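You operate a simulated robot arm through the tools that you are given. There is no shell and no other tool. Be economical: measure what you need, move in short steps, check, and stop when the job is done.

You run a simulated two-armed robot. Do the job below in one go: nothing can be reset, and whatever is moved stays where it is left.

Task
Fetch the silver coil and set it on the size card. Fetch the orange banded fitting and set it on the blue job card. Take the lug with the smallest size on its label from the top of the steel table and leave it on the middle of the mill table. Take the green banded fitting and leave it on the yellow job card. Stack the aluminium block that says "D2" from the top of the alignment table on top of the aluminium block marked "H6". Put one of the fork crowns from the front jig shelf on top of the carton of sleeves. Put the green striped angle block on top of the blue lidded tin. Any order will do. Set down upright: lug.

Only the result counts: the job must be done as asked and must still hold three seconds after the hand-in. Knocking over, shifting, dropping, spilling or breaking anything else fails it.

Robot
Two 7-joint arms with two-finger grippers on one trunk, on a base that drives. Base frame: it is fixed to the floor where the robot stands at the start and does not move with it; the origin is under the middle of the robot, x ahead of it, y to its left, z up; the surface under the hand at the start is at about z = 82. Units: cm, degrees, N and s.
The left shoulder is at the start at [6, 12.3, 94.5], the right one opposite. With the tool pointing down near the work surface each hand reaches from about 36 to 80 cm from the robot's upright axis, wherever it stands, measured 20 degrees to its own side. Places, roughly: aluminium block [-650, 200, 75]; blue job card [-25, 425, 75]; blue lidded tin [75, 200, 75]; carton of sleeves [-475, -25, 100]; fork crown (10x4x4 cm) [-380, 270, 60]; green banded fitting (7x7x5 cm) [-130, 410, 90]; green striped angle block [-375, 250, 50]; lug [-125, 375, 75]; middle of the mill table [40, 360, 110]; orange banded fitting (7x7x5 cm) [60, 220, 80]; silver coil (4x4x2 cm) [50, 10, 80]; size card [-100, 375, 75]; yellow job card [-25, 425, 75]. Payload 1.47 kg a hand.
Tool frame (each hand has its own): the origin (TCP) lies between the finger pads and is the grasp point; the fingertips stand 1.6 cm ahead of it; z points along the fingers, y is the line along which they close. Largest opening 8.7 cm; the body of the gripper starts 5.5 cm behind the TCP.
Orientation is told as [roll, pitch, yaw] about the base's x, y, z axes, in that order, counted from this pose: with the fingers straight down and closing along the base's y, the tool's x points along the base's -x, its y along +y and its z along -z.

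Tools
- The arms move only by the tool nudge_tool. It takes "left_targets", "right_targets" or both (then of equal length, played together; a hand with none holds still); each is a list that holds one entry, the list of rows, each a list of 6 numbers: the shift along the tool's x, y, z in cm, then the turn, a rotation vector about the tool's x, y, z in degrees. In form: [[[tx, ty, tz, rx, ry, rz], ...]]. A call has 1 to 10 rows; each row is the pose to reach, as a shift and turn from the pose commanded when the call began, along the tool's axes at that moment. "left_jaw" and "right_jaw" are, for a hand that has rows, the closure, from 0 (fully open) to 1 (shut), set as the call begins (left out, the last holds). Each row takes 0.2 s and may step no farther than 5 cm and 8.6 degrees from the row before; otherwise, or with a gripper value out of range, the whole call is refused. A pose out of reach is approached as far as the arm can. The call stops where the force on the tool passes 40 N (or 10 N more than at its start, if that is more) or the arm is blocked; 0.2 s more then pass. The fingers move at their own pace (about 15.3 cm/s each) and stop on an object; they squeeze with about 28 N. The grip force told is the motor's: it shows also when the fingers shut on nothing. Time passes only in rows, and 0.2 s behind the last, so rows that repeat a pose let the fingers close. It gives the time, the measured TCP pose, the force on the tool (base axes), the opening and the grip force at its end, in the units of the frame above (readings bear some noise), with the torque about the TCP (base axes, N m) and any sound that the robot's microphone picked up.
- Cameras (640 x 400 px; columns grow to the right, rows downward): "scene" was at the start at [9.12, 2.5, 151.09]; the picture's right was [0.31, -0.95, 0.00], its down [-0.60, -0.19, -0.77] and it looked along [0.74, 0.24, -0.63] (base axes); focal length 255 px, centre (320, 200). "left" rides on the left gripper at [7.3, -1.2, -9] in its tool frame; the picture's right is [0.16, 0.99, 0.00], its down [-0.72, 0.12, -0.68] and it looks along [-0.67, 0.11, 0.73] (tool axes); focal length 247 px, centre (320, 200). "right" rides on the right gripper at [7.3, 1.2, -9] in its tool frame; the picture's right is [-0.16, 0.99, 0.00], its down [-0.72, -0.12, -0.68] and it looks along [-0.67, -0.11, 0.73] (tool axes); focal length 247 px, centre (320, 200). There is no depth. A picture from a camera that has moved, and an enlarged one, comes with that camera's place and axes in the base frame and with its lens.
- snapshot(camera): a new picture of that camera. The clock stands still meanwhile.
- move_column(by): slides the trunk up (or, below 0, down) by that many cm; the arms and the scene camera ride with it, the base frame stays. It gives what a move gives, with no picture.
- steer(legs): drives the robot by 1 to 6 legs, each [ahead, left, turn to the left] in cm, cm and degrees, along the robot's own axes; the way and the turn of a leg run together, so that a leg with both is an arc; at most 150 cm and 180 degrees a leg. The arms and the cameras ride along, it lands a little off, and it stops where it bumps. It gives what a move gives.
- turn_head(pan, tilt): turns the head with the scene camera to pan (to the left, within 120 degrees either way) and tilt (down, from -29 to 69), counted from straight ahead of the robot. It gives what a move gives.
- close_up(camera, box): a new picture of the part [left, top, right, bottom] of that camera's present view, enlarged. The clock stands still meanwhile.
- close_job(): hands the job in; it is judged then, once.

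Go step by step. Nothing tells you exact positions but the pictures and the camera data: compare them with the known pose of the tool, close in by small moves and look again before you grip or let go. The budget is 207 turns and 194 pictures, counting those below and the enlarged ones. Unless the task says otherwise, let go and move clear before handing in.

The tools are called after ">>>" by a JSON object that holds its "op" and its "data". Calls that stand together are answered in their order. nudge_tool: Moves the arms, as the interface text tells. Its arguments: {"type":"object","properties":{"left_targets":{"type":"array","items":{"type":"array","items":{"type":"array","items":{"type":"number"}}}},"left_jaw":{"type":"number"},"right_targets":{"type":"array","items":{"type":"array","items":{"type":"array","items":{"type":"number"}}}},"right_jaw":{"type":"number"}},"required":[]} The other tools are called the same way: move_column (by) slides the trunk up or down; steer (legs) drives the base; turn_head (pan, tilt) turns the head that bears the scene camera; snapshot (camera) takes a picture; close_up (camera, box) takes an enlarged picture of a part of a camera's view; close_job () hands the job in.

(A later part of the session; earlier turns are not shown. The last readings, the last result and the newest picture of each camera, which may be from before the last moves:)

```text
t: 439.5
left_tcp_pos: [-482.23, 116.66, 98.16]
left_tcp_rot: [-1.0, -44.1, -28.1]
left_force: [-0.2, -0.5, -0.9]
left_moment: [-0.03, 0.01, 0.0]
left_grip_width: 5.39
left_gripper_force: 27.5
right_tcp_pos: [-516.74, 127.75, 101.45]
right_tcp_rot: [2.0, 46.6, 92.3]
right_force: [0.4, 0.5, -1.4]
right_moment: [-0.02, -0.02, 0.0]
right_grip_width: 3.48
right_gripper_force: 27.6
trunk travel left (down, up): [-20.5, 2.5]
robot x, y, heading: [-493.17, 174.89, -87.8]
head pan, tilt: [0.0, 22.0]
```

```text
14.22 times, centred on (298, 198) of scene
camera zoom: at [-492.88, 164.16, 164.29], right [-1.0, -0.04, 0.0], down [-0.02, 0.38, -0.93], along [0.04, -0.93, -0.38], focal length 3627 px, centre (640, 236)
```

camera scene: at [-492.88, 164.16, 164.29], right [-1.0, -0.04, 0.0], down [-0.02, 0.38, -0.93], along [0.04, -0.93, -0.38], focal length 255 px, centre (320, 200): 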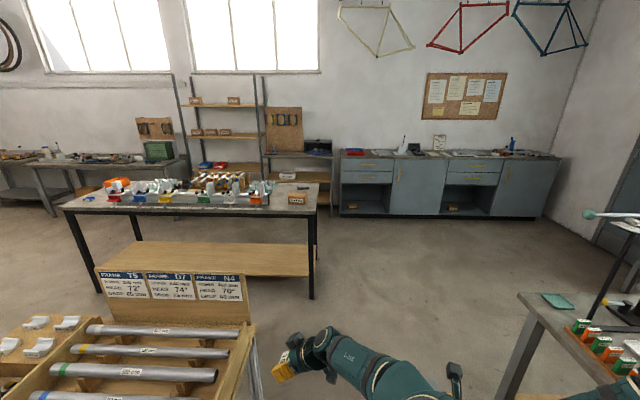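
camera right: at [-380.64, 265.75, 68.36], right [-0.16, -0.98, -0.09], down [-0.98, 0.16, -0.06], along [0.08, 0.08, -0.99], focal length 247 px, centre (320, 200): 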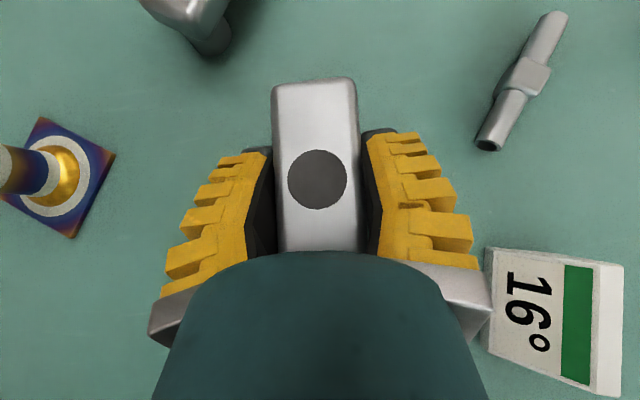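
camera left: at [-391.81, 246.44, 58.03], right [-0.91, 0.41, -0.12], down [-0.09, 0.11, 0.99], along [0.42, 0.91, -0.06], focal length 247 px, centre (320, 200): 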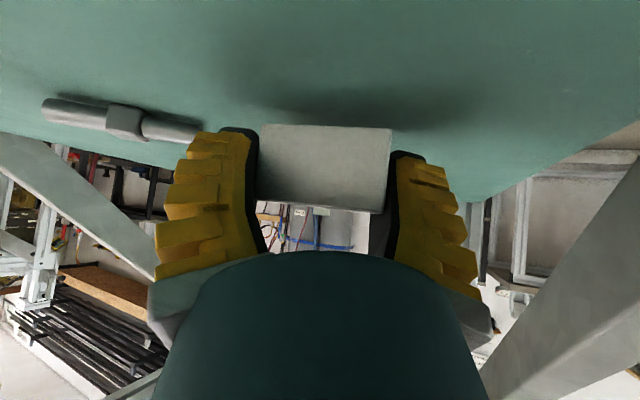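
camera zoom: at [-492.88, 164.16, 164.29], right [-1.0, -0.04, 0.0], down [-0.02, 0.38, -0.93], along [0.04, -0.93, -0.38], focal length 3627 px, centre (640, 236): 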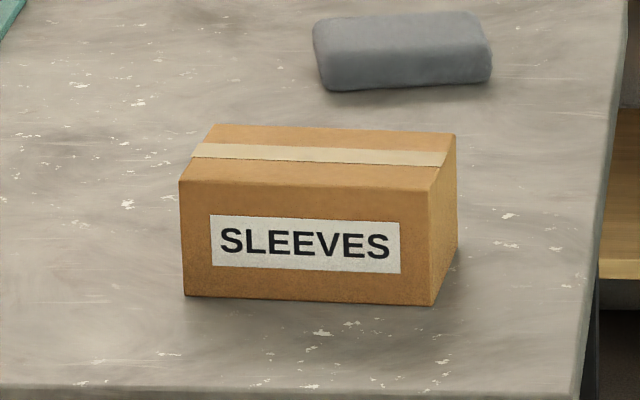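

The carton "SLEEVES" stands at the right end of the long table, near [-470, -2]. I go round to approach it from the table's west end.

>>> {"op": "steer", "data": {"legs": [[0, -42, -2], [148, 0, 0], [0, 0, 90]]}}

>>> {"op": "turn_head", "data": {"pan": -10, "tilt": 40}}

>>> {"op": "snapshot", "data": {"camera": "scene"}}

>>> {"op": "snapshot", "data": {"camera": "right"}}

```text
t: 454.5
left_tcp_pos: [-475.24, 29.75, 97.92]
left_tcp_rot: [-0.9, -44.1, 57.4]
left_force: [0.8, 0.1, 0.0]
left_moment: [0.0, 0.01, 0.01]
left_grip_width: 5.32
left_gripper_force: 28.1
right_tcp_pos: [-489.1, -3.94, 101.47]
right_tcp_rot: [2.0, 46.6, 177.8]
right_force: [-0.6, -0.1, -1.4]
right_moment: [-0.01, 0.04, 0.02]
right_grip_width: 3.49
right_gripper_force: 28.2
trunk travel left (down, up): [-20.5, 2.5]
robot x, y, heading: [-533.73, 23.78, -2.3]
head pan, tilt: [0.0, 22.0]
```

```text
t: 455.3
left_tcp_pos: [-475.26, 29.74, 98.01]
left_tcp_rot: [-0.9, -44.1, 57.3]
left_force: [0.2, 0.1, -0.2]
left_moment: [0.0, -0.03, -0.02]
left_grip_width: 5.34
left_gripper_force: 28.1
right_tcp_pos: [-489.14, -3.85, 101.41]
right_tcp_rot: [2.0, 46.6, 177.7]
right_force: [-0.3, -0.1, -1.6]
right_moment: [0.0, 0.03, -0.01]
right_grip_width: 3.49
right_gripper_force: 28.2
trunk travel left (down, up): [-20.5, 2.5]
robot x, y, heading: [-533.89, 23.32, -2.7]
head pan, tilt: [-10.0, 40.0]
```

```text
46 pictures are left
camera scene: at [-524.6, 21.48, 161.49], right [-0.21, -0.98, 0.0], down [-0.63, 0.14, -0.77], along [0.75, -0.16, -0.64], focal length 255 px, centre (320, 200)
```

scene: 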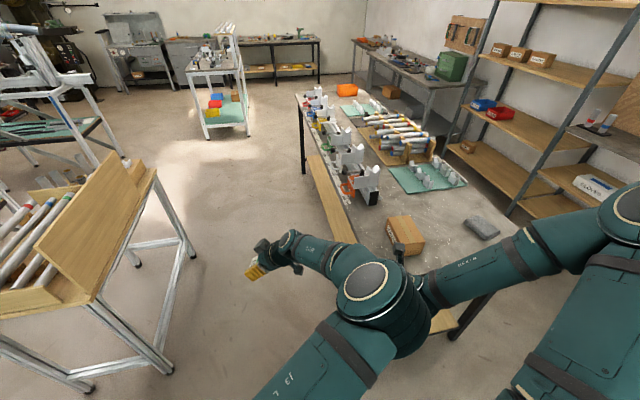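

```text
45 pictures are left
camera right: at [-490.68, -4.65, 112.88], right [-0.17, -0.98, -0.09], down [-0.98, 0.18, -0.06], along [0.08, 0.08, -0.99], focal length 247 px, centre (320, 200)
```

right: 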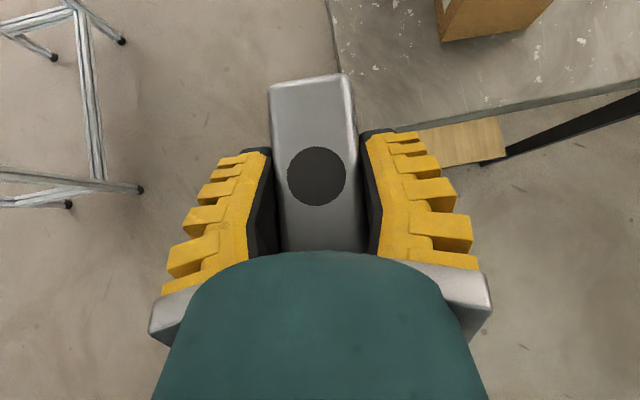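

Triangulated, the carton's top centre is near [-467, -24.4, 91]. I sidestep right, then reach forward over it.

>>> {"op": "steer", "data": {"legs": [[0, -21.5, 2.5]]}}

>>> {"op": "nudge_tool", "data": {"right_targets": [[[2.5, 0, 2.7, 0, 0, 0], [5, 0, 5.4, 0, 0, 0], [7.5, 0, 8, 0, 0, 0], [10, 0, 10.6, 0, 0, 0], [11.5, 0, 12, 0, 0, 0]]]}}

>>> {"op": "snapshot", "data": {"camera": "right"}}

```text
t: 457.8
left_tcp_pos: [-476.2, 10.82, 98.09]
left_tcp_rot: [-0.9, -44.0, 60.0]
left_force: [-0.7, -0.2, -0.5]
left_moment: [0.02, 0.0, 0.02]
left_grip_width: 5.36
left_gripper_force: 28.5
right_tcp_pos: [-488.18, -23.33, 101.48]
right_tcp_rot: [1.9, 46.6, -179.5]
right_force: [-0.2, 0.3, -1.2]
right_moment: [0.0, 0.0, -0.02]
right_grip_width: 3.46
right_gripper_force: 27.8
trunk travel left (down, up): [-20.5, 2.5]
robot x, y, heading: [-534.3, 2.03, 0.0]
head pan, tilt: [-10.0, 40.0]
```

```text
t: 459.0
left_tcp_pos: [-476.02, 10.92, 98.08]
left_tcp_rot: [-0.8, -44.1, 60.1]
left_force: [-0.2, -0.4, -1.2]
left_moment: [-0.01, 0.01, 0.01]
left_grip_width: 5.31
left_gripper_force: 27.8
right_tcp_pos: [-471.46, -23.53, 101.34]
right_tcp_rot: [1.9, 46.6, -179.4]
right_force: [0.3, 0.4, -2.8]
right_moment: [-0.01, 0.02, 0.05]
right_grip_width: 3.48
right_gripper_force: 27.9
trunk travel left (down, up): [-20.5, 2.5]
robot x, y, heading: [-534.15, 1.85, 0.4]
head pan, tilt: [-10.0, 40.0]
```

```text
44 pictures are left
camera right: at [-473.03, -24.38, 112.81], right [-0.12, -0.99, -0.09], down [-0.99, 0.13, -0.06], along [0.07, 0.08, -0.99], focal length 247 px, centre (320, 200)
```

right: 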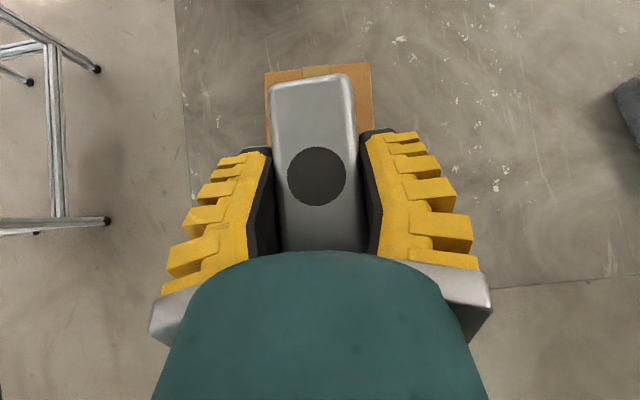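

Carton top centre ≈ [-466.3, -24]. I centre the crown and lower it.

>>> {"op": "nudge_tool", "data": {"right_targets": [[[1.8, 0.3, 1.9, 0, 0, 0], [3.6, 0.5, 3.8, 0, 0, 0], [2.1, 0.5, 5.2, 0, 0, 0], [0.7, 0.5, 6.5, 0, 0, 0], [-0.2, 0.5, 7.4, 0, 0, 0]]]}}

>>> {"op": "nudge_tool", "data": {"right_targets": [[[-0.3, 0, 0.3, 0, 0, 0], [-0.6, 0, 0.6, 0, 0, 0], [-0.9, 0, 0.85, 0, 0, 0], [-1.2, 0, 1.1, 0, 0, 0]]]}}

>>> {"op": "close_up", "data": {"camera": "scene", "box": [340, 160, 480, 280]}}

```text
t: 460.2
left_tcp_pos: [-476.03, 10.72, 98.0]
left_tcp_rot: [-0.9, -44.1, 60.1]
left_force: [0.0, 0.1, -1.2]
left_moment: [-0.01, 0.01, 0.02]
left_grip_width: 5.33
left_gripper_force: 28.3
right_tcp_pos: [-466.35, -24.36, 96.39]
right_tcp_rot: [2.0, 46.6, -179.5]
right_force: [0.5, -0.3, -1.8]
right_moment: [0.02, 0.03, 0.02]
right_grip_width: 3.49
right_gripper_force: 28.6
trunk travel left (down, up): [-20.5, 2.5]
robot x, y, heading: [-534.24, 1.78, 0.3]
head pan, tilt: [-10.0, 40.0]
```

```text
t: 461.2
left_tcp_pos: [-476.27, 11.03, 98.17]
left_tcp_rot: [-1.1, -44.1, 60.1]
left_force: [0.2, -0.5, 0.5]
left_moment: [-0.01, 0.0, -0.02]
left_grip_width: 5.31
left_gripper_force: 28.2
right_tcp_pos: [-466.46, -24.43, 95.23]
right_tcp_rot: [2.1, 47.1, -179.6]
right_force: [4.6, -4.6, 27.8]
right_moment: [0.01, 0.09, -0.07]
right_grip_width: 3.59
right_gripper_force: 28.1
trunk travel left (down, up): [-20.5, 2.5]
robot x, y, heading: [-534.23, 1.89, 0.6]
head pan, tilt: [-10.0, 40.0]
```

```text
3.33 times, centred on (410, 220) of scene
camera zoom: at [-525.11, 0.4, 161.52], right [-0.17, -0.99, 0.0], down [-0.63, 0.11, -0.77], along [0.76, -0.13, -0.64], focal length 850 px, centre (20, 133)
```

zoom: 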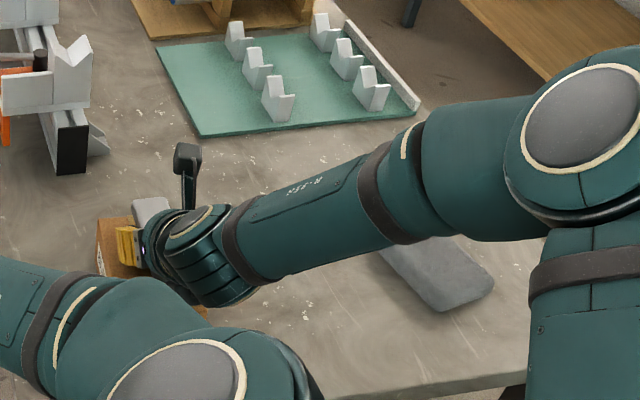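

Contact with the carton. I ease off, open and withdraw along the tool axis.

>>> {"op": "nudge_tool", "data": {"right_targets": [[[0.2, 0, -0.2, 0, 0, 0]]]}}

>>> {"op": "nudge_tool", "data": {"right_targets": [[[0, 0, 0, 0, 0, 0], [0, 0, 0, 0, 0, 0], [0, 0, 0, 0, 0, 0], [0, 0, -2, 0, 0, 0], [0, 0, -5, 0, 0, 0], [0, 0, -9.5, 0, 0, 0], [0, 0, -14, 0, 0, 0], [0, 0, -18, 0, 0, 0]]], "right_jaw": 0.2}}

>>> {"op": "snapshot", "data": {"camera": "right"}}

```text
t: 461.6
left_tcp_pos: [-476.14, 11.03, 98.13]
left_tcp_rot: [-1.0, -44.0, 60.2]
left_force: [-0.1, -0.6, 0.1]
left_moment: [0.0, 0.01, 0.02]
left_grip_width: 5.31
left_gripper_force: 28.2
right_tcp_pos: [-466.58, -24.32, 95.08]
right_tcp_rot: [1.9, 46.7, -179.5]
right_force: [6.8, -3.9, 18.6]
right_moment: [-0.09, -0.43, -0.08]
right_grip_width: 3.53
right_gripper_force: 28.0
trunk travel left (down, up): [-20.5, 2.5]
robot x, y, heading: [-534.25, 1.53, 0.4]
head pan, tilt: [-10.0, 40.0]
```

```text
t: 463.4
left_tcp_pos: [-476.13, 11.06, 98.17]
left_tcp_rot: [-1.1, -44.2, 60.2]
left_force: [-0.4, 0.1, -0.8]
left_moment: [-0.03, 0.0, 0.01]
left_grip_width: 5.33
left_gripper_force: 28.0
right_tcp_pos: [-479.92, -23.91, 107.3]
right_tcp_rot: [2.0, 46.5, -179.4]
right_force: [0.1, 0.4, -0.2]
right_moment: [-0.02, -0.03, -0.02]
right_grip_width: 7.29
right_gripper_force: 2.9
trunk travel left (down, up): [-20.5, 2.5]
robot x, y, heading: [-534.18, 2.09, 0.4]
head pan, tilt: [-10.0, 40.0]
```

```text
42 pictures are left
camera right: at [-481.45, -24.57, 118.74], right [-0.12, -0.99, -0.09], down [-0.99, 0.13, -0.06], along [0.07, 0.08, -0.99], focal length 247 px, centre (320, 200)
```

right: 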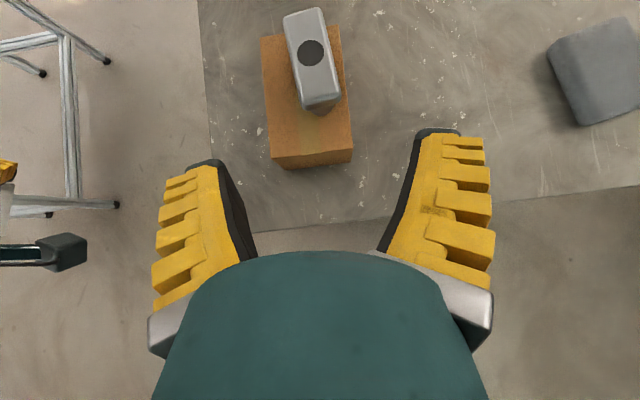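

The crown rests well on the carton. Now the alignment table: I turn the right hand back to its normal roll, face west and move up beside it.

>>> {"op": "nudge_tool", "data": {"right_targets": [[[0, 0, -1, 0, 0, 8.5], [0, 0, -2, 0, 0, 17], [0, 0, -3, 0, 0, 25.5], [0, 0, -3, 0, 0, 34], [0, 0, -3, 0, 0, 42.5], [0, 0, -3, 0, 0, 51], [0, 0, -3, 0, 0, 59.5], [0, 0, -3, 0, 0, 68], [0, 0, -3, 0, 0, 76.5], [0, 0, -3, 0, 0, 85]]]}}

>>> {"op": "nudge_tool", "data": {"right_targets": [[[0, 0, 0, 0, 0, 8.5], [0, 0, 0, 0, 0, 17], [0, 0, 0, 0, 0, 25.5], [0, 0, 0, 0, 0, 34], [0, 0, 0, 0, 0, 42.5], [0, 0, 0, 0, 0, 51], [0, 0, 0, 0, 0, 59.5], [0, 0, 0, 0, 0, 68], [0, 0, 0, 0, 0, 76.5], [0, 0, 0, 0, 0, 85]]]}}

>>> {"op": "nudge_tool", "data": {"right_targets": [[[0, 0, 0, 0, 0, 8], [0, 0, 0, 0, 0, 10], [0, 0, 0, 0, 0, 10]]]}}

>>> {"op": "steer", "data": {"legs": [[-8, 0, 0], [0, 0, 90], [0, 0, 90], [-22, 0, 0], [0, -135, 0]]}}

>>> {"op": "turn_head", "data": {"pan": 0, "tilt": 32}}

>>> {"op": "snapshot", "data": {"camera": "scene"}}

```text
t: 465.6
left_tcp_pos: [-476.03, 10.89, 98.13]
left_tcp_rot: [-1.1, -44.2, 60.0]
left_force: [0.0, -0.6, -0.8]
left_moment: [0.02, 0.0, 0.02]
left_grip_width: 5.3
left_gripper_force: 28.3
right_tcp_pos: [-481.67, -23.72, 109.31]
right_tcp_rot: [-46.5, 4.9, 92.4]
right_force: [-0.7, 0.7, 0.4]
right_moment: [0.02, 0.0, -0.03]
right_grip_width: 7.31
right_gripper_force: 2.5
trunk travel left (down, up): [-20.5, 2.5]
robot x, y, heading: [-534.45, 1.72, 0.3]
head pan, tilt: [-10.0, 40.0]
```

```text
t: 467.8
left_tcp_pos: [-476.01, 10.98, 98.05]
left_tcp_rot: [-0.9, -44.1, 60.1]
left_force: [0.1, 0.4, 0.1]
left_moment: [0.0, -0.04, 0.0]
left_grip_width: 5.32
left_gripper_force: 27.9
right_tcp_pos: [-481.53, -23.66, 109.42]
right_tcp_rot: [-12.2, -45.4, 14.4]
right_force: [-0.1, 0.0, 0.1]
right_moment: [0.02, 0.01, -0.03]
right_grip_width: 7.32
right_gripper_force: 2.8
trunk travel left (down, up): [-20.5, 2.5]
robot x, y, heading: [-534.29, 1.57, 0.1]
head pan, tilt: [-10.0, 40.0]
```

```text
t: 468.6
left_tcp_pos: [-476.07, 10.99, 97.99]
left_tcp_rot: [-1.0, -44.0, 60.1]
left_force: [1.1, 0.3, -0.1]
left_moment: [0.01, -0.02, -0.02]
left_grip_width: 5.32
left_gripper_force: 27.9
right_tcp_pos: [-481.5, -23.6, 109.4]
right_tcp_rot: [-1.8, -46.6, 0.3]
right_force: [0.9, -0.9, 0.2]
right_moment: [-0.02, 0.01, 0.01]
right_grip_width: 7.26
right_gripper_force: 2.4
trunk travel left (down, up): [-20.5, 2.5]
robot x, y, heading: [-534.35, 1.58, 0.5]
head pan, tilt: [-10.0, 40.0]
```

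```text
t: 490.2
left_tcp_pos: [-578.47, 126.48, 98.17]
left_tcp_rot: [-1.0, -44.1, -119.0]
left_force: [0.8, 0.2, -0.3]
left_moment: [-0.04, 0.01, 0.03]
left_grip_width: 5.22
left_gripper_force: 27.5
right_tcp_pos: [-573.46, 161.18, 109.37]
right_tcp_rot: [-2.0, -46.6, -178.6]
right_force: [-0.9, 0.8, 0.6]
right_moment: [0.0, -0.02, 0.01]
right_grip_width: 7.3
right_gripper_force: 2.2
trunk travel left (down, up): [-20.5, 2.5]
robot x, y, heading: [-520.39, 136.31, -178.6]
head pan, tilt: [-10.0, 40.0]
```

```text
t: 490.9
left_tcp_pos: [-578.48, 126.46, 98.08]
left_tcp_rot: [-1.0, -44.1, -119.0]
left_force: [0.3, -0.3, -0.4]
left_moment: [-0.01, 0.05, -0.02]
left_grip_width: 5.23
left_gripper_force: 27.7
right_tcp_pos: [-573.43, 161.13, 109.47]
right_tcp_rot: [-1.9, -46.6, -178.6]
right_force: [-0.3, -0.2, 0.7]
right_moment: [-0.02, 0.02, 0.01]
right_grip_width: 7.3
right_gripper_force: 2.1
trunk travel left (down, up): [-20.5, 2.5]
robot x, y, heading: [-520.22, 136.65, -178.6]
head pan, tilt: [0.0, 32.0]
```

```text
41 pictures are left
camera scene: at [-530.36, 136.2, 162.7], right [-0.02, 1.0, 0.0], down [0.53, 0.01, -0.85], along [-0.85, -0.02, -0.53], focal length 255 px, centre (320, 200)
```

scene: 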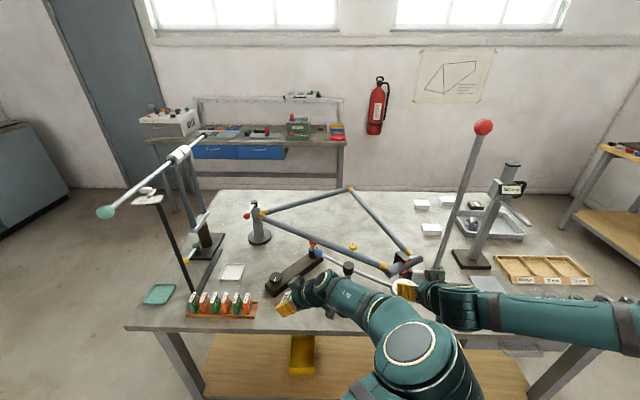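

>>> {"op": "close_up", "data": {"camera": "scene", "box": [400, 180, 500, 245]}}

>>> {"op": "close_up", "data": {"camera": "scene", "box": [200, 245, 270, 290]}}

```text
6.15 times, centred on (450, 212) of scene
camera zoom: at [-530.36, 136.2, 162.7], right [-0.02, 1.0, 0.0], down [0.53, 0.01, -0.85], along [-0.85, -0.02, -0.53], focal length 1569 px, centre (-480, 123)
```

zoom: 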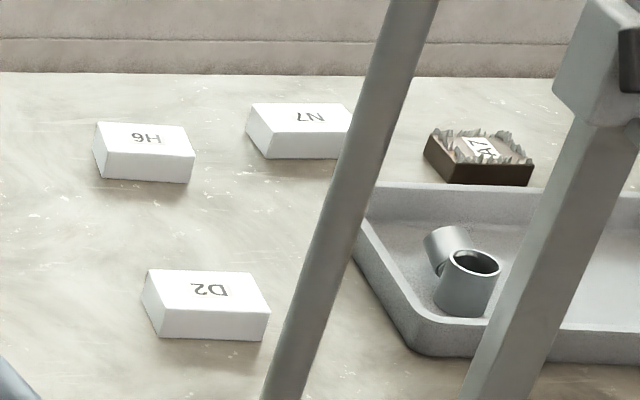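

```text
8.89 times, centred on (235, 268) of scene
camera zoom: at [-530.36, 136.2, 162.7], right [-0.02, 1.0, 0.0], down [0.53, 0.01, -0.85], along [-0.85, -0.02, -0.53], focal length 2267 px, centre (1076, -400)
```

zoom: 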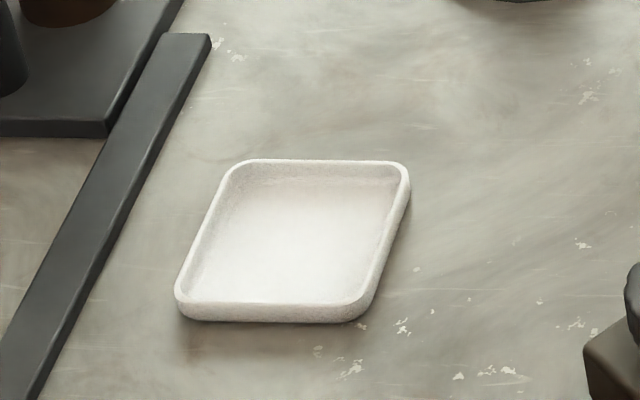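

D2 (≈[-627,186]) and H6 (≈[-649,188]) lie near the west edge of the table behind posts. The west aisle is the best access; I go round the north end, facing east.

>>> {"op": "steer", "data": {"legs": [[0, -82, 0], [0, -82, -1.4], [0, 0, 90], [0, 0, 90], [-92, 0, 0], [-88, 0, 0]]}}

>>> {"op": "turn_head", "data": {"pan": -45, "tilt": 35}}

>>> {"op": "snapshot", "data": {"camera": "scene"}}

```text
t: 521.9
left_tcp_pos: [-642.78, 308.29, 98.09]
left_tcp_rot: [-1.0, -44.1, 61.7]
left_force: [-0.3, 0.0, -0.4]
left_moment: [0.0, -0.03, 0.02]
left_grip_width: 5.27
left_gripper_force: 27.4
right_tcp_pos: [-647.34, 273.56, 109.39]
right_tcp_rot: [-2.0, -46.6, 2.1]
right_force: [-0.5, 0.2, 0.2]
right_moment: [-0.01, 0.0, 0.02]
right_grip_width: 7.33
right_gripper_force: 2.5
trunk travel left (down, up): [-20.5, 2.5]
robot x, y, heading: [-700.4, 297.95, 2.3]
head pan, tilt: [0.0, 32.0]
```

```text
t: 523.0
left_tcp_pos: [-642.71, 308.33, 98.06]
left_tcp_rot: [-1.1, -44.1, 61.7]
left_force: [-0.6, -0.2, -1.0]
left_moment: [0.05, -0.02, -0.01]
left_grip_width: 5.29
left_gripper_force: 27.8
right_tcp_pos: [-647.27, 273.62, 109.4]
right_tcp_rot: [-1.9, -46.6, 2.2]
right_force: [0.4, -0.2, 0.5]
right_moment: [0.0, 0.0, 0.04]
right_grip_width: 7.32
right_gripper_force: 2.7
trunk travel left (down, up): [-20.5, 2.5]
robot x, y, heading: [-700.65, 297.62, 2.1]
head pan, tilt: [-45.0, 35.0]
```

```text
38 pictures are left
camera scene: at [-693.23, 291.5, 162.24], right [-0.68, -0.73, 0.0], down [-0.42, 0.39, -0.82], along [0.6, -0.56, -0.57], focal length 255 px, centre (320, 200)
```

scene: 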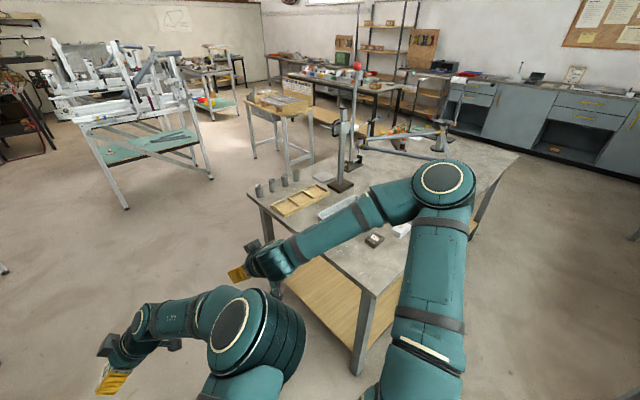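

>>> {"op": "nudge_tool", "data": {"right_targets": [[[0, 0, 0, 0, 8, 0], [0, 0, 0, 0, 16, 0], [0, 0, 0, 0, 24, 0], [0, 0, 0, 0, 32, 0], [0, 0, 0, 0, 40, 0], [0, 0, 0, 0, 46.6, 0]]], "right_jaw": 0}}

>>> {"op": "steer", "data": {"legs": [[0, -90, -2]]}}

>>> {"op": "snapshot", "data": {"camera": "right"}}

```text
t: 524.4
left_tcp_pos: [-642.79, 308.4, 98.03]
left_tcp_rot: [-0.9, -44.2, 61.7]
left_force: [0.6, 0.6, -0.3]
left_moment: [-0.01, 0.0, 0.03]
left_grip_width: 5.29
left_gripper_force: 27.9
right_tcp_pos: [-647.29, 273.67, 109.41]
right_tcp_rot: [-1.3, 0.1, 0.8]
right_force: [-0.1, 0.1, 0.3]
right_moment: [-0.02, 0.03, 0.0]
right_grip_width: 8.7
right_gripper_force: 0.0
trunk travel left (down, up): [-20.5, 2.5]
robot x, y, heading: [-700.67, 297.29, 1.8]
head pan, tilt: [-45.0, 35.0]
```

```text
t: 532.5
left_tcp_pos: [-640.8, 218.03, 98.09]
left_tcp_rot: [-0.9, -44.1, 59.6]
left_force: [-0.2, -0.1, -1.0]
left_moment: [-0.05, -0.01, 0.02]
left_grip_width: 5.29
left_gripper_force: 27.8
right_tcp_pos: [-646.6, 183.56, 109.39]
right_tcp_rot: [-1.3, 0.0, -1.5]
right_force: [-0.2, 0.6, 0.2]
right_moment: [0.0, 0.02, -0.02]
right_grip_width: 8.69
right_gripper_force: 0.1
trunk travel left (down, up): [-20.5, 2.5]
robot x, y, heading: [-699.04, 209.68, 0.1]
head pan, tilt: [-45.0, 35.0]
```

```text
37 pictures are left
camera right: at [-653.91, 185.12, 118.29], right [0.18, 0.98, -0.02], down [0.72, -0.12, 0.68], along [0.67, -0.14, -0.73], focal length 247 px, centre (320, 200)
```

right: 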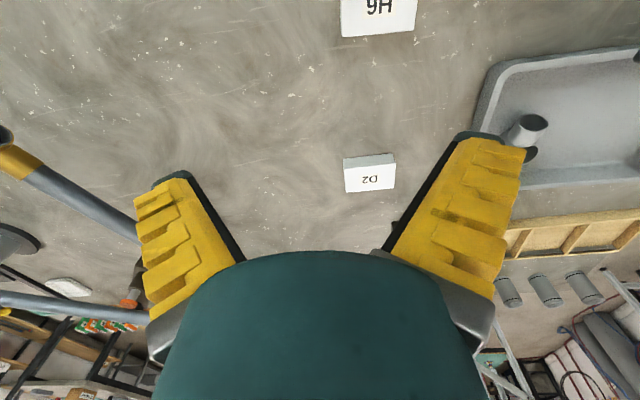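

D2 is at about [-628.7, 188], H6 at about [-651.5, 190], tops near z≈85.5. I turn the hand 90° to grip across the 5 cm side and move above D2.

>>> {"op": "nudge_tool", "data": {"right_targets": [[[0, 0, 0, 0, 0, 8.5], [0, 0, 0, 0, 0, 17], [-2, 0.5, 0, 0, 0, 25.5], [-4, 1, 0, 0, 0, 34], [-6.5, 1.6, 1, 0, 0, 42.5], [-9, 2.2, 2, 0, 0, 51], [-11.5, 2.8, 3, 0, 0, 59.5], [-14, 3.4, 4, 0, 0, 68], [-16.5, 4, 5, 0, 0, 76.5], [-17.9, 4.4, 7, 0, 0, 85]]]}}

>>> {"op": "snapshot", "data": {"camera": "right"}}

```text
t: 534.9
left_tcp_pos: [-641.67, 222.87, 94.9]
left_tcp_rot: [5.6, -45.8, 58.3]
left_force: [0.0, -0.3, -0.1]
left_moment: [-0.02, 0.0, 0.01]
left_grip_width: 5.28
left_gripper_force: 28.1
right_tcp_pos: [-628.82, 183.05, 103.13]
right_tcp_rot: [0.7, -1.4, -90.3]
right_force: [-0.6, -0.8, 1.0]
right_moment: [0.03, -0.01, 0.02]
right_grip_width: 8.7
right_gripper_force: 0.1
trunk travel left (down, up): [-20.5, 2.5]
robot x, y, heading: [-698.88, 209.5, -0.2]
head pan, tilt: [-45.0, 35.0]
stopped in row 10 (right hand): the arm was blocked; the commanded pose is now the measured one
```

```text
36 pictures are left
camera right: at [-627.73, 190.54, 111.89], right [0.99, -0.16, 0.02], down [-0.13, -0.71, 0.7], along [-0.1, -0.69, -0.72], focal length 247 px, centre (320, 200)
```

right: 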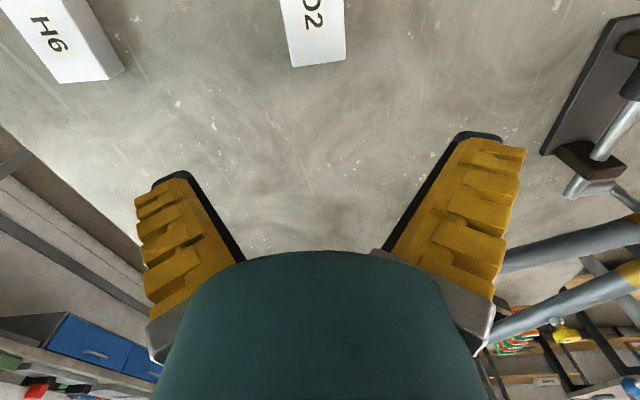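

The right hand brushed the left wrist; I move the left hand farther off first.

>>> {"op": "nudge_tool", "data": {"left_targets": [[[-2.3, 3.2, 0.9, 0, 0, 0], [-4.6, 6.4, 1.8, 0, 0, 0], [-6.9, 9.6, 2.7, 0, 0, 0], [-9.2, 12.8, 3.6, 0, 0, 0], [-11.4, 16.2, 4.5, 0, 0, 0]]]}}

>>> {"op": "nudge_tool", "data": {"right_targets": [[[2.2, 0.1, 3, 0, 0, 0], [4.5, 0.2, 6, 0, 1, 0], [4.5, 0.2, 9, 0, 1.4, 0]]]}}

>>> {"op": "snapshot", "data": {"camera": "right"}}

```text
t: 536.1
left_tcp_pos: [-650.31, 240.09, 100.79]
left_tcp_rot: [5.4, -45.8, 58.3]
left_force: [-0.7, 0.5, -0.8]
left_moment: [0.0, -0.02, 0.03]
left_grip_width: 5.31
left_gripper_force: 27.9
right_tcp_pos: [-628.86, 183.37, 103.04]
right_tcp_rot: [0.6, -1.4, -90.1]
right_force: [0.3, -0.1, 0.6]
right_moment: [-0.03, 0.01, 0.03]
right_grip_width: 8.71
right_gripper_force: 0.1
trunk travel left (down, up): [-20.5, 2.5]
robot x, y, heading: [-699.11, 209.32, -0.3]
head pan, tilt: [-45.0, 35.0]
```

```text
t: 536.9
left_tcp_pos: [-650.34, 240.11, 100.68]
left_tcp_rot: [5.5, -45.8, 58.2]
left_force: [-0.3, 0.9, -0.4]
left_moment: [0.02, -0.01, 0.0]
left_grip_width: 5.26
left_gripper_force: 28.1
right_tcp_pos: [-628.23, 187.23, 93.79]
right_tcp_rot: [0.6, 0.1, -90.2]
right_force: [-0.2, 0.7, -0.2]
right_moment: [0.03, 0.0, -0.02]
right_grip_width: 8.7
right_gripper_force: 0.0
trunk travel left (down, up): [-20.5, 2.5]
robot x, y, heading: [-699.11, 209.69, -0.2]
head pan, tilt: [-45.0, 35.0]
```

```text
35 pictures are left
camera right: at [-627.16, 194.56, 102.72], right [0.99, -0.16, 0.01], down [-0.12, -0.72, 0.68], along [-0.1, -0.67, -0.73], focal length 247 px, centre (320, 200)
```

right: 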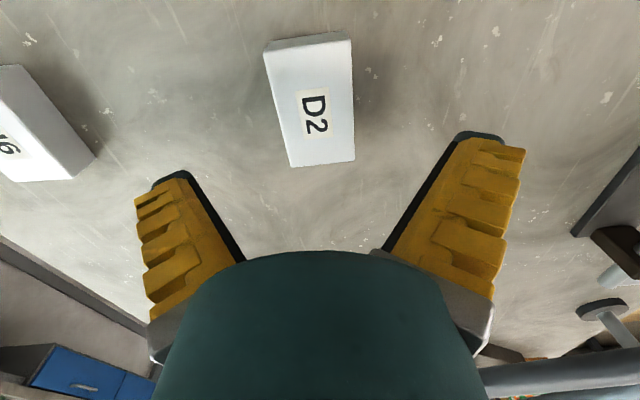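

D2 is centred at about [-628.4, 187.2]. I descend and grip it.

>>> {"op": "nudge_tool", "data": {"right_targets": [[[0, -0.2, 4, 0, 0, 0], [0, -0.2, 7.5, 0, 0, 0], [0, -0.2, 9.2, 0, 0, 0]]]}}

>>> {"op": "nudge_tool", "data": {"right_targets": [[[0, 0, 0, 0, 0, 0], [0, 0, 0, 0, 0, 0], [0, 0, 0, 0, 0, 0], [0, 0, -1, 0, 0, 0], [0, 0, -5, 0, 0, 0], [0, 0, -9.5, 0, 0, 0]]], "right_jaw": 1}}

>>> {"op": "snapshot", "data": {"camera": "right"}}

```text
t: 537.7
left_tcp_pos: [-650.28, 240.14, 100.72]
left_tcp_rot: [5.4, -45.8, 58.4]
left_force: [-0.5, -0.7, 0.0]
left_moment: [-0.02, -0.01, 0.04]
left_grip_width: 5.29
left_gripper_force: 28.1
right_tcp_pos: [-628.39, 187.37, 84.68]
right_tcp_rot: [0.7, 0.0, -90.1]
right_force: [-0.7, 0.5, 0.5]
right_moment: [-0.02, 0.01, 0.0]
right_grip_width: 8.73
right_gripper_force: 0.0
trunk travel left (down, up): [-20.5, 2.5]
robot x, y, heading: [-699.16, 209.28, 0.0]
head pan, tilt: [-45.0, 35.0]
```

```text
t: 539.1
left_tcp_pos: [-650.31, 240.07, 100.59]
left_tcp_rot: [5.4, -45.9, 58.4]
left_force: [-0.4, -1.2, -0.1]
left_moment: [0.01, -0.03, 0.02]
left_grip_width: 5.31
left_gripper_force: 28.3
right_tcp_pos: [-628.34, 187.42, 94.07]
right_tcp_rot: [0.5, -0.1, -90.1]
right_force: [-0.2, 0.2, -3.3]
right_moment: [-0.03, 0.0, 0.01]
right_grip_width: 4.96
right_gripper_force: 28.0
trunk travel left (down, up): [-20.5, 2.5]
robot x, y, heading: [-698.94, 209.34, -0.4]
head pan, tilt: [-45.0, 35.0]
```

```text
34 pictures are left
camera right: at [-627.23, 194.63, 103.04], right [0.99, -0.16, 0.01], down [-0.12, -0.72, 0.68], along [-0.1, -0.67, -0.73], focal length 247 px, centre (320, 200)
```

right: 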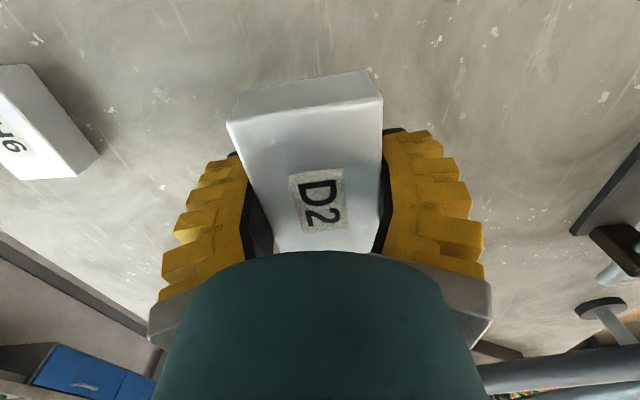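

D2 is gripped. I carry it west over H6 and look.

>>> {"op": "nudge_tool", "data": {"right_targets": [[[0, 0, -4, 0, 0, 0], [0.5, -4.5, -4, 0, 0, 0], [1, -9, -4, 0, 0, 0], [1.5, -13.5, -4, 0, 0, 0], [2, -18, -4, 0, 0, 0], [2.5, -20.5, -4, 0, 0, 0]]]}}

>>> {"op": "snapshot", "data": {"camera": "right"}}

```text
t: 540.5
left_tcp_pos: [-650.46, 240.14, 100.83]
left_tcp_rot: [5.5, -45.8, 58.2]
left_force: [-0.2, 0.1, 0.0]
left_moment: [0.03, 0.01, -0.03]
left_grip_width: 5.29
left_gripper_force: 27.7
right_tcp_pos: [-649.27, 190.1, 97.83]
right_tcp_rot: [0.6, -0.1, -90.1]
right_force: [-0.3, -0.1, -3.3]
right_moment: [-0.06, 0.03, 0.0]
right_grip_width: 4.98
right_gripper_force: 28.3
trunk travel left (down, up): [-20.5, 2.5]
robot x, y, heading: [-698.84, 209.58, -0.2]
head pan, tilt: [-45.0, 35.0]
```

```text
33 pictures are left
camera right: at [-648.21, 197.35, 106.79], right [0.99, -0.16, 0.01], down [-0.12, -0.72, 0.68], along [-0.1, -0.67, -0.73], focal length 247 px, centre (320, 200)
```

right: 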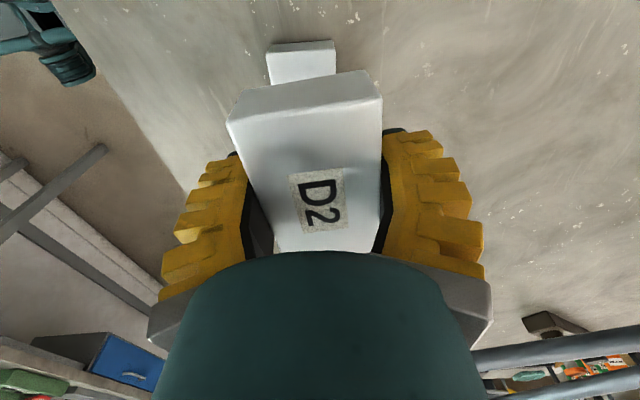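

H6's centre is about [-650.4, 189.7]. I align D2 over it and lower until contact.

>>> {"op": "nudge_tool", "data": {"right_targets": [[[-0.4, -1.1, 1, 0, 0, 0], [-0.4, -1.1, 5, 0, 0, 0], [-0.4, -1.1, 8, 0, 0, 0]]]}}

>>> {"op": "close_up", "data": {"camera": "right", "box": [200, 40, 440, 200]}}

```text
t: 541.3
left_tcp_pos: [-650.32, 240.06, 100.67]
left_tcp_rot: [5.5, -45.9, 58.4]
left_force: [0.2, 0.2, -0.8]
left_moment: [0.02, -0.02, 0.01]
left_grip_width: 5.28
left_gripper_force: 28.2
right_tcp_pos: [-650.36, 189.83, 90.04]
right_tcp_rot: [0.6, 0.1, -90.2]
right_force: [0.7, 0.8, -3.5]
right_moment: [-0.04, 0.02, 0.01]
right_grip_width: 4.95
right_gripper_force: 27.7
trunk travel left (down, up): [-20.5, 2.5]
robot x, y, heading: [-699.42, 209.32, -0.3]
head pan, tilt: [-45.0, 35.0]
```

```text
2.50 times, centred on (320, 120) of right
camera zoom: at [-649.29, 197.07, 98.96], right [0.99, -0.16, 0.01], down [-0.12, -0.72, 0.68], along [-0.1, -0.67, -0.73], focal length 617 px, centre (320, 400)
```

zoom: 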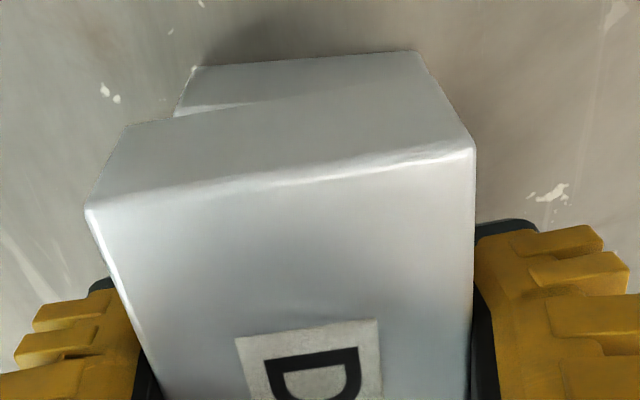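

>>> {"op": "nudge_tool", "data": {"right_targets": [[[-0.5, 0.4, 0.8, 0, 0, 0], [-0.5, 0.4, 1.4, 0, 0, 0], [-0.5, 0.4, 1.8, 0, 0, 0], [-0.5, 0.4, 2.2, 0, 0, 0], [-0.5, 0.4, 2.6, 0, 0, 0]]]}}

```text
t: 542.2
left_tcp_pos: [-650.55, 240.15, 100.81]
left_tcp_rot: [5.3, -45.9, 58.4]
left_force: [0.3, -0.8, -0.4]
left_moment: [0.03, 0.01, 0.02]
left_grip_width: 5.31
left_gripper_force: 28.1
right_tcp_pos: [-649.93, 189.2, 88.53]
right_tcp_rot: [0.8, 0.1, -90.2]
right_force: [-8.2, -0.1, 28.7]
right_moment: [-0.21, 1.16, -0.02]
right_grip_width: 4.93
right_gripper_force: 27.7
trunk travel left (down, up): [-20.5, 2.5]
robot x, y, heading: [-699.32, 209.04, -0.2]
head pan, tilt: [-45.0, 35.0]
stopped in row 4 (right hand): the force on the tool passed its limit at 45 N (the readings are from after the stop); the commanded pose is now the measured one
```

Contact. I ease up slightly, release gently and rise.

>>> {"op": "nudge_tool", "data": {"right_targets": [[[0, 0, -0.15, 0, 0, 0], [0, 0, -0.15, 0, 0, 0]]]}}

>>> {"op": "nudge_tool", "data": {"right_targets": [[[0, 0, 0, 0, 0, 0], [0, 0, 0, 0, 0, 0], [0, 0, 0, 0, 0, 0], [0, 0, -2, 0, 0, 0], [0, 0, -6, 0, 0, 0], [0, 0, -10, 0, 0, 0]]], "right_jaw": 0.15}}

>>> {"op": "snapshot", "data": {"camera": "right"}}

```text
t: 542.8
left_tcp_pos: [-650.53, 240.13, 100.68]
left_tcp_rot: [5.3, -45.8, 58.4]
left_force: [0.3, -0.1, -0.8]
left_moment: [-0.02, -0.02, -0.02]
left_grip_width: 5.3
left_gripper_force: 28.1
right_tcp_pos: [-649.86, 189.13, 88.45]
right_tcp_rot: [0.7, 0.0, -90.2]
right_force: [-7.9, 1.5, 21.8]
right_moment: [-0.16, 0.93, -0.11]
right_grip_width: 4.9
right_gripper_force: 27.6
trunk travel left (down, up): [-20.5, 2.5]
robot x, y, heading: [-699.09, 209.66, -0.2]
head pan, tilt: [-45.0, 35.0]
```

```text
t: 544.2
left_tcp_pos: [-650.41, 240.04, 100.75]
left_tcp_rot: [5.4, -45.9, 58.4]
left_force: [-0.1, 1.0, -0.1]
left_moment: [-0.02, 0.0, 0.01]
left_grip_width: 5.3
left_gripper_force: 27.9
right_tcp_pos: [-650.25, 189.27, 98.74]
right_tcp_rot: [0.8, 0.0, -90.1]
right_force: [-0.8, -0.3, -0.8]
right_moment: [0.01, -0.04, 0.0]
right_grip_width: 7.68
right_gripper_force: 1.7
trunk travel left (down, up): [-20.5, 2.5]
robot x, y, heading: [-699.61, 209.9, -0.3]
head pan, tilt: [-45.0, 35.0]
```

```text
31 pictures are left
camera right: at [-649.19, 196.59, 107.7], right [0.99, -0.16, 0.01], down [-0.13, -0.72, 0.68], along [-0.1, -0.67, -0.73], focal length 247 px, centre (320, 200)
```

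right: 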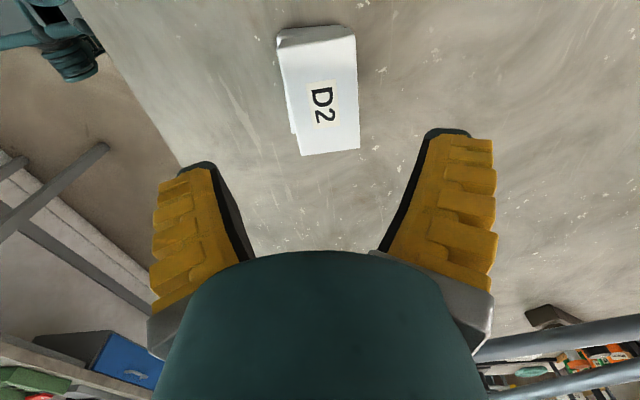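

D2 sits squarely on H6. Last task: the wedge onto the blue-lidded tin. I drive back round the north side.

>>> {"op": "steer", "data": {"legs": [[0, 92, 0.3], [110, 20, 0], [110, 22, 0], [85, 0, 0], [90, 14, 0], [95, 4, 0]]}}

```text
t: 565.0
left_tcp_pos: [-410.86, 393.03, 100.9]
left_tcp_rot: [5.3, -45.8, 63.9]
left_force: [-0.6, 0.5, 0.2]
left_moment: [-0.04, -0.02, -0.05]
left_grip_width: 5.36
left_gripper_force: 27.8
right_tcp_pos: [-405.78, 342.27, 98.82]
right_tcp_rot: [1.0, 0.0, -84.6]
right_force: [-0.4, 0.6, 0.8]
right_moment: [-0.01, -0.07, 0.0]
right_grip_width: 7.69
right_gripper_force: 1.9
trunk travel left (down, up): [-20.5, 2.5]
robot x, y, heading: [-456.57, 357.92, 5.3]
head pan, tilt: [-45.0, 35.0]
stopped in leg 4: the robot was blocked; the commanded pose is now the measured one
```

Drift brought me against the north bench corner; I back off a little, correct heading and continue.

>>> {"op": "steer", "data": {"legs": [[-6, -14, 0], [0, -4, -5.3], [62, 0, 0], [95, 12, 0]]}}

```text
t: 575.3
left_tcp_pos: [-253.5, 382.02, 100.73]
left_tcp_rot: [5.4, -45.8, 58.9]
left_force: [0.4, -1.0, 0.0]
left_moment: [0.0, 0.01, 0.02]
left_grip_width: 5.33
left_gripper_force: 27.9
right_tcp_pos: [-252.64, 331.12, 98.63]
right_tcp_rot: [0.7, 0.0, -89.5]
right_force: [0.2, -0.2, 0.2]
right_moment: [-0.02, -0.02, 0.0]
right_grip_width: 7.68
right_gripper_force: 2.0
trunk travel left (down, up): [-20.5, 2.5]
robot x, y, heading: [-302.04, 350.81, 0.5]
head pan, tilt: [-45.0, 35.0]
```

>>> {"op": "steer", "data": {"legs": [[95, 9.5, 0], [0, 0, 36.9], [0, -104, 0], [0, 0, -37.4], [112, -72, 0]]}}

>>> {"op": "turn_head", "data": {"pan": -5, "tilt": 38}}

>>> {"op": "snapshot", "data": {"camera": "scene"}}

```text
t: 581.0
left_tcp_pos: [-160.88, 395.14, 100.8]
left_tcp_rot: [5.5, -45.9, 63.6]
left_force: [-0.3, 0.2, -0.4]
left_moment: [0.0, 0.01, 0.0]
left_grip_width: 5.33
left_gripper_force: 28.2
right_tcp_pos: [-156.07, 342.85, 98.62]
right_tcp_rot: [0.7, -0.6, -86.5]
right_force: [0.6, -1.0, 0.1]
right_moment: [0.02, 0.04, -0.01]
right_grip_width: 7.69
right_gripper_force: 2.4
trunk travel left (down, up): [-20.5, 2.5]
robot x, y, heading: [-206.68, 359.46, 4.9]
head pan, tilt: [-45.0, 35.0]
stopped in leg 2: the robot was blocked; the commanded pose is now the measured one
```

```text
t: 582.0
left_tcp_pos: [-160.94, 395.09, 100.73]
left_tcp_rot: [5.6, -45.9, 63.5]
left_force: [-0.1, -0.5, -1.1]
left_moment: [0.02, 0.02, 0.01]
left_grip_width: 5.37
left_gripper_force: 28.3
right_tcp_pos: [-156.05, 342.95, 98.6]
right_tcp_rot: [0.7, -0.4, -86.2]
right_force: [-0.4, -0.7, 0.2]
right_moment: [0.02, 0.02, -0.01]
right_grip_width: 7.68
right_gripper_force: 1.7
trunk travel left (down, up): [-20.5, 2.5]
robot x, y, heading: [-206.65, 360.2, 4.9]
head pan, tilt: [-5.0, 38.0]
```

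```text
30 pictures are left
camera scene: at [-197.04, 359.83, 161.79], right [0.0, -1.0, 0.0], down [-0.62, 0.0, -0.79], along [0.79, 0.0, -0.62], focal length 255 px, centre (320, 200)
```

scene: 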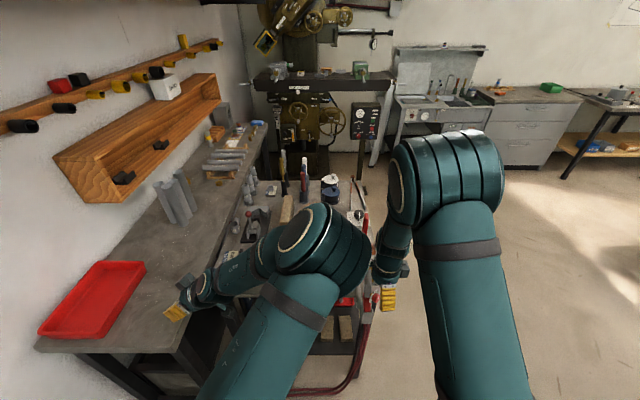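

>>> {"op": "nudge_tool", "data": {"right_targets": [[[-1, -3.5, -3, 0, 0, 0], [-2, -7, -6, 0, 0, 0], [-3, -10.5, -9, 0, 0, 0]]]}}

>>> {"op": "steer", "data": {"legs": [[-12, 0, 0], [0, 0, 32], [10, 0, 0]]}}

```text
t: 582.9
left_tcp_pos: [-161.08, 395.29, 100.81]
left_tcp_rot: [5.3, -45.9, 63.8]
left_force: [-0.9, -0.7, 0.7]
left_moment: [0.01, -0.01, -0.04]
left_grip_width: 5.37
left_gripper_force: 27.6
right_tcp_pos: [-166.49, 339.95, 107.61]
right_tcp_rot: [0.9, -0.5, -86.1]
right_force: [-0.9, 0.2, 0.0]
right_moment: [0.04, -0.05, 0.01]
right_grip_width: 7.69
right_gripper_force: 1.9
trunk travel left (down, up): [-20.5, 2.5]
robot x, y, heading: [-206.35, 360.47, 5.1]
head pan, tilt: [-5.0, 38.0]
```

```text
t: 586.4
left_tcp_pos: [-190.34, 419.04, 100.6]
left_tcp_rot: [5.5, -45.8, 95.7]
left_force: [-0.1, 0.9, -0.6]
left_moment: [0.01, 0.0, 0.02]
left_grip_width: 5.36
left_gripper_force: 28.0
right_tcp_pos: [-165.47, 369.31, 107.54]
right_tcp_rot: [0.6, -0.4, -54.1]
right_force: [0.6, 0.4, -0.2]
right_moment: [-0.01, -0.02, 0.0]
right_grip_width: 7.69
right_gripper_force: 1.9
trunk travel left (down, up): [-20.5, 2.5]
robot x, y, heading: [-210.54, 364.65, 37.4]
head pan, tilt: [-5.0, 38.0]
```

>>> {"op": "steer", "data": {"legs": [[3, -104, 0], [0, 0, -37.4], [116, -74, 0]]}}

>>> {"op": "turn_head", "data": {"pan": 0, "tilt": 40}}

>>> {"op": "snapshot", "data": {"camera": "scene"}}

```text
t: 590.2
left_tcp_pos: [-172.18, 396.44, 100.66]
left_tcp_rot: [5.4, -45.8, 95.8]
left_force: [-0.5, 0.9, -0.3]
left_moment: [-0.04, -0.01, -0.02]
left_grip_width: 5.34
left_gripper_force: 27.9
right_tcp_pos: [-147.84, 347.14, 107.61]
right_tcp_rot: [0.4, 0.2, -54.3]
right_force: [-3.2, 3.1, 1.4]
right_moment: [-0.09, 0.06, -0.22]
right_grip_width: 7.76
right_gripper_force: 2.7
trunk travel left (down, up): [-20.5, 2.5]
robot x, y, heading: [-192.42, 342.39, 37.3]
head pan, tilt: [-5.0, 38.0]
stopped in leg 1: the force on the tool passed its limit at 64 N (the readings are from after the stop); the commanded pose is now the measured one
```

```text
t: 590.8
left_tcp_pos: [-172.2, 396.36, 100.57]
left_tcp_rot: [5.4, -45.8, 95.8]
left_force: [1.0, -0.2, -0.5]
left_moment: [-0.01, -0.01, 0.0]
left_grip_width: 5.37
left_gripper_force: 27.8
right_tcp_pos: [-147.88, 347.14, 107.56]
right_tcp_rot: [0.4, 0.2, -54.3]
right_force: [-5.1, 6.9, 1.9]
right_moment: [-0.09, 0.06, -0.47]
right_grip_width: 7.76
right_gripper_force: 2.5
trunk travel left (down, up): [-20.5, 2.5]
robot x, y, heading: [-192.58, 342.15, 37.4]
head pan, tilt: [0.0, 40.0]
```

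```text
29 pictures are left
camera scene: at [-184.86, 348.16, 161.48], right [0.61, -0.8, 0.0], down [-0.51, -0.39, -0.77], along [0.61, 0.46, -0.64], focal length 255 px, centre (320, 200)
```

scene: 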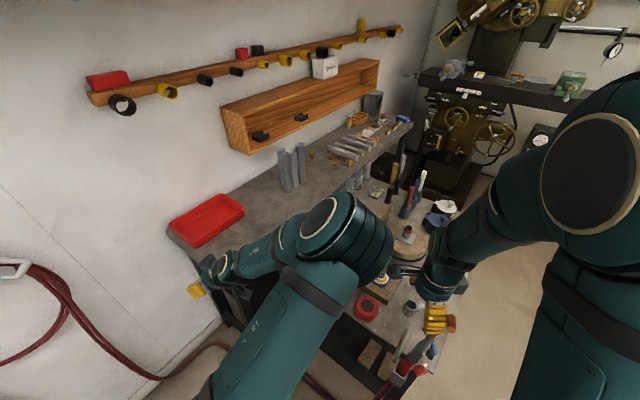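

The right hand touched something at the steel table's corner. I look closely.

>>> {"op": "close_up", "data": {"camera": "scene", "box": [340, 240, 500, 390]}}

>>> {"op": "snapshot", "data": {"camera": "right"}}

```text
2.67 times, centred on (420, 315) of scene
camera zoom: at [-184.86, 348.16, 161.48], right [0.61, -0.8, 0.0], down [-0.51, -0.39, -0.77], along [0.61, 0.46, -0.64], focal length 680 px, centre (53, -107)
```

zoom: 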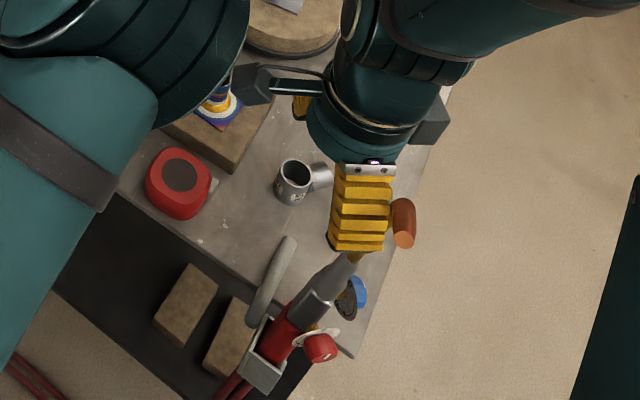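

```text
27 pictures are left
camera right: at [-151.23, 353.72, 116.54], right [0.89, 0.45, 0.01], down [0.33, -0.66, 0.68], along [0.31, -0.6, -0.74], focal length 247 px, centre (320, 200)
```

right: 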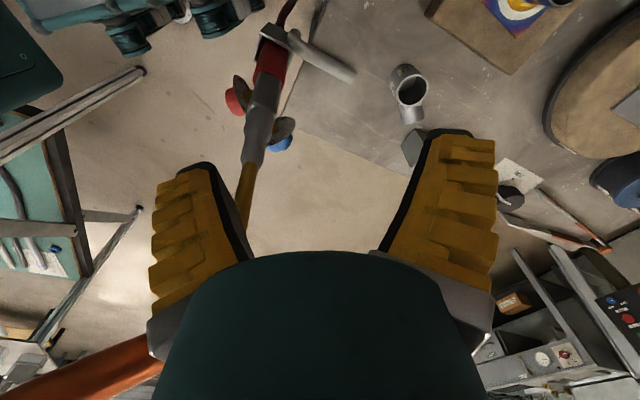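

A torch stands in a holder at that corner. I reverse straight back, then tuck the right hand in before passing.

>>> {"op": "steer", "data": {"legs": [[0, 12, 0]]}}

>>> {"op": "close_up", "data": {"camera": "scene", "box": [340, 240, 500, 390]}}

```text
t: 592.5
left_tcp_pos: [-179.3, 405.73, 100.55]
left_tcp_rot: [5.5, -45.8, 95.7]
left_force: [0.6, 0.4, -1.3]
left_moment: [0.0, -0.02, 0.03]
left_grip_width: 5.36
left_gripper_force: 28.7
right_tcp_pos: [-154.85, 356.25, 107.52]
right_tcp_rot: [0.4, 0.1, -54.3]
right_force: [-0.7, 0.2, 0.3]
right_moment: [-0.02, 0.0, -0.01]
right_grip_width: 7.7
right_gripper_force: 2.2
trunk travel left (down, up): [-20.5, 2.5]
robot x, y, heading: [-198.92, 351.73, 37.4]
head pan, tilt: [0.0, 40.0]
```

```text
2.67 times, centred on (420, 315) of scene
camera zoom: at [-191.78, 357.27, 161.48], right [0.61, -0.8, 0.0], down [-0.51, -0.39, -0.77], along [0.61, 0.46, -0.64], focal length 680 px, centre (53, -107)
```

zoom: 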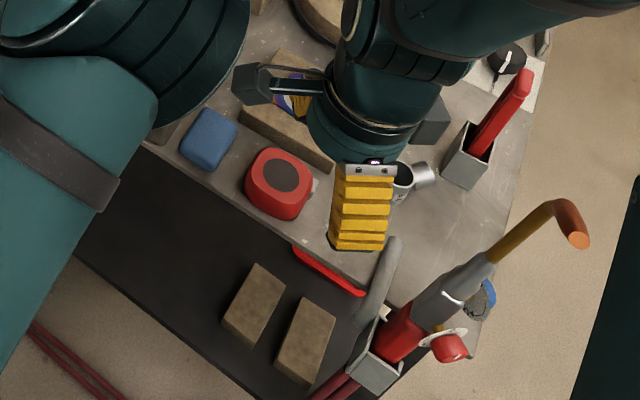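

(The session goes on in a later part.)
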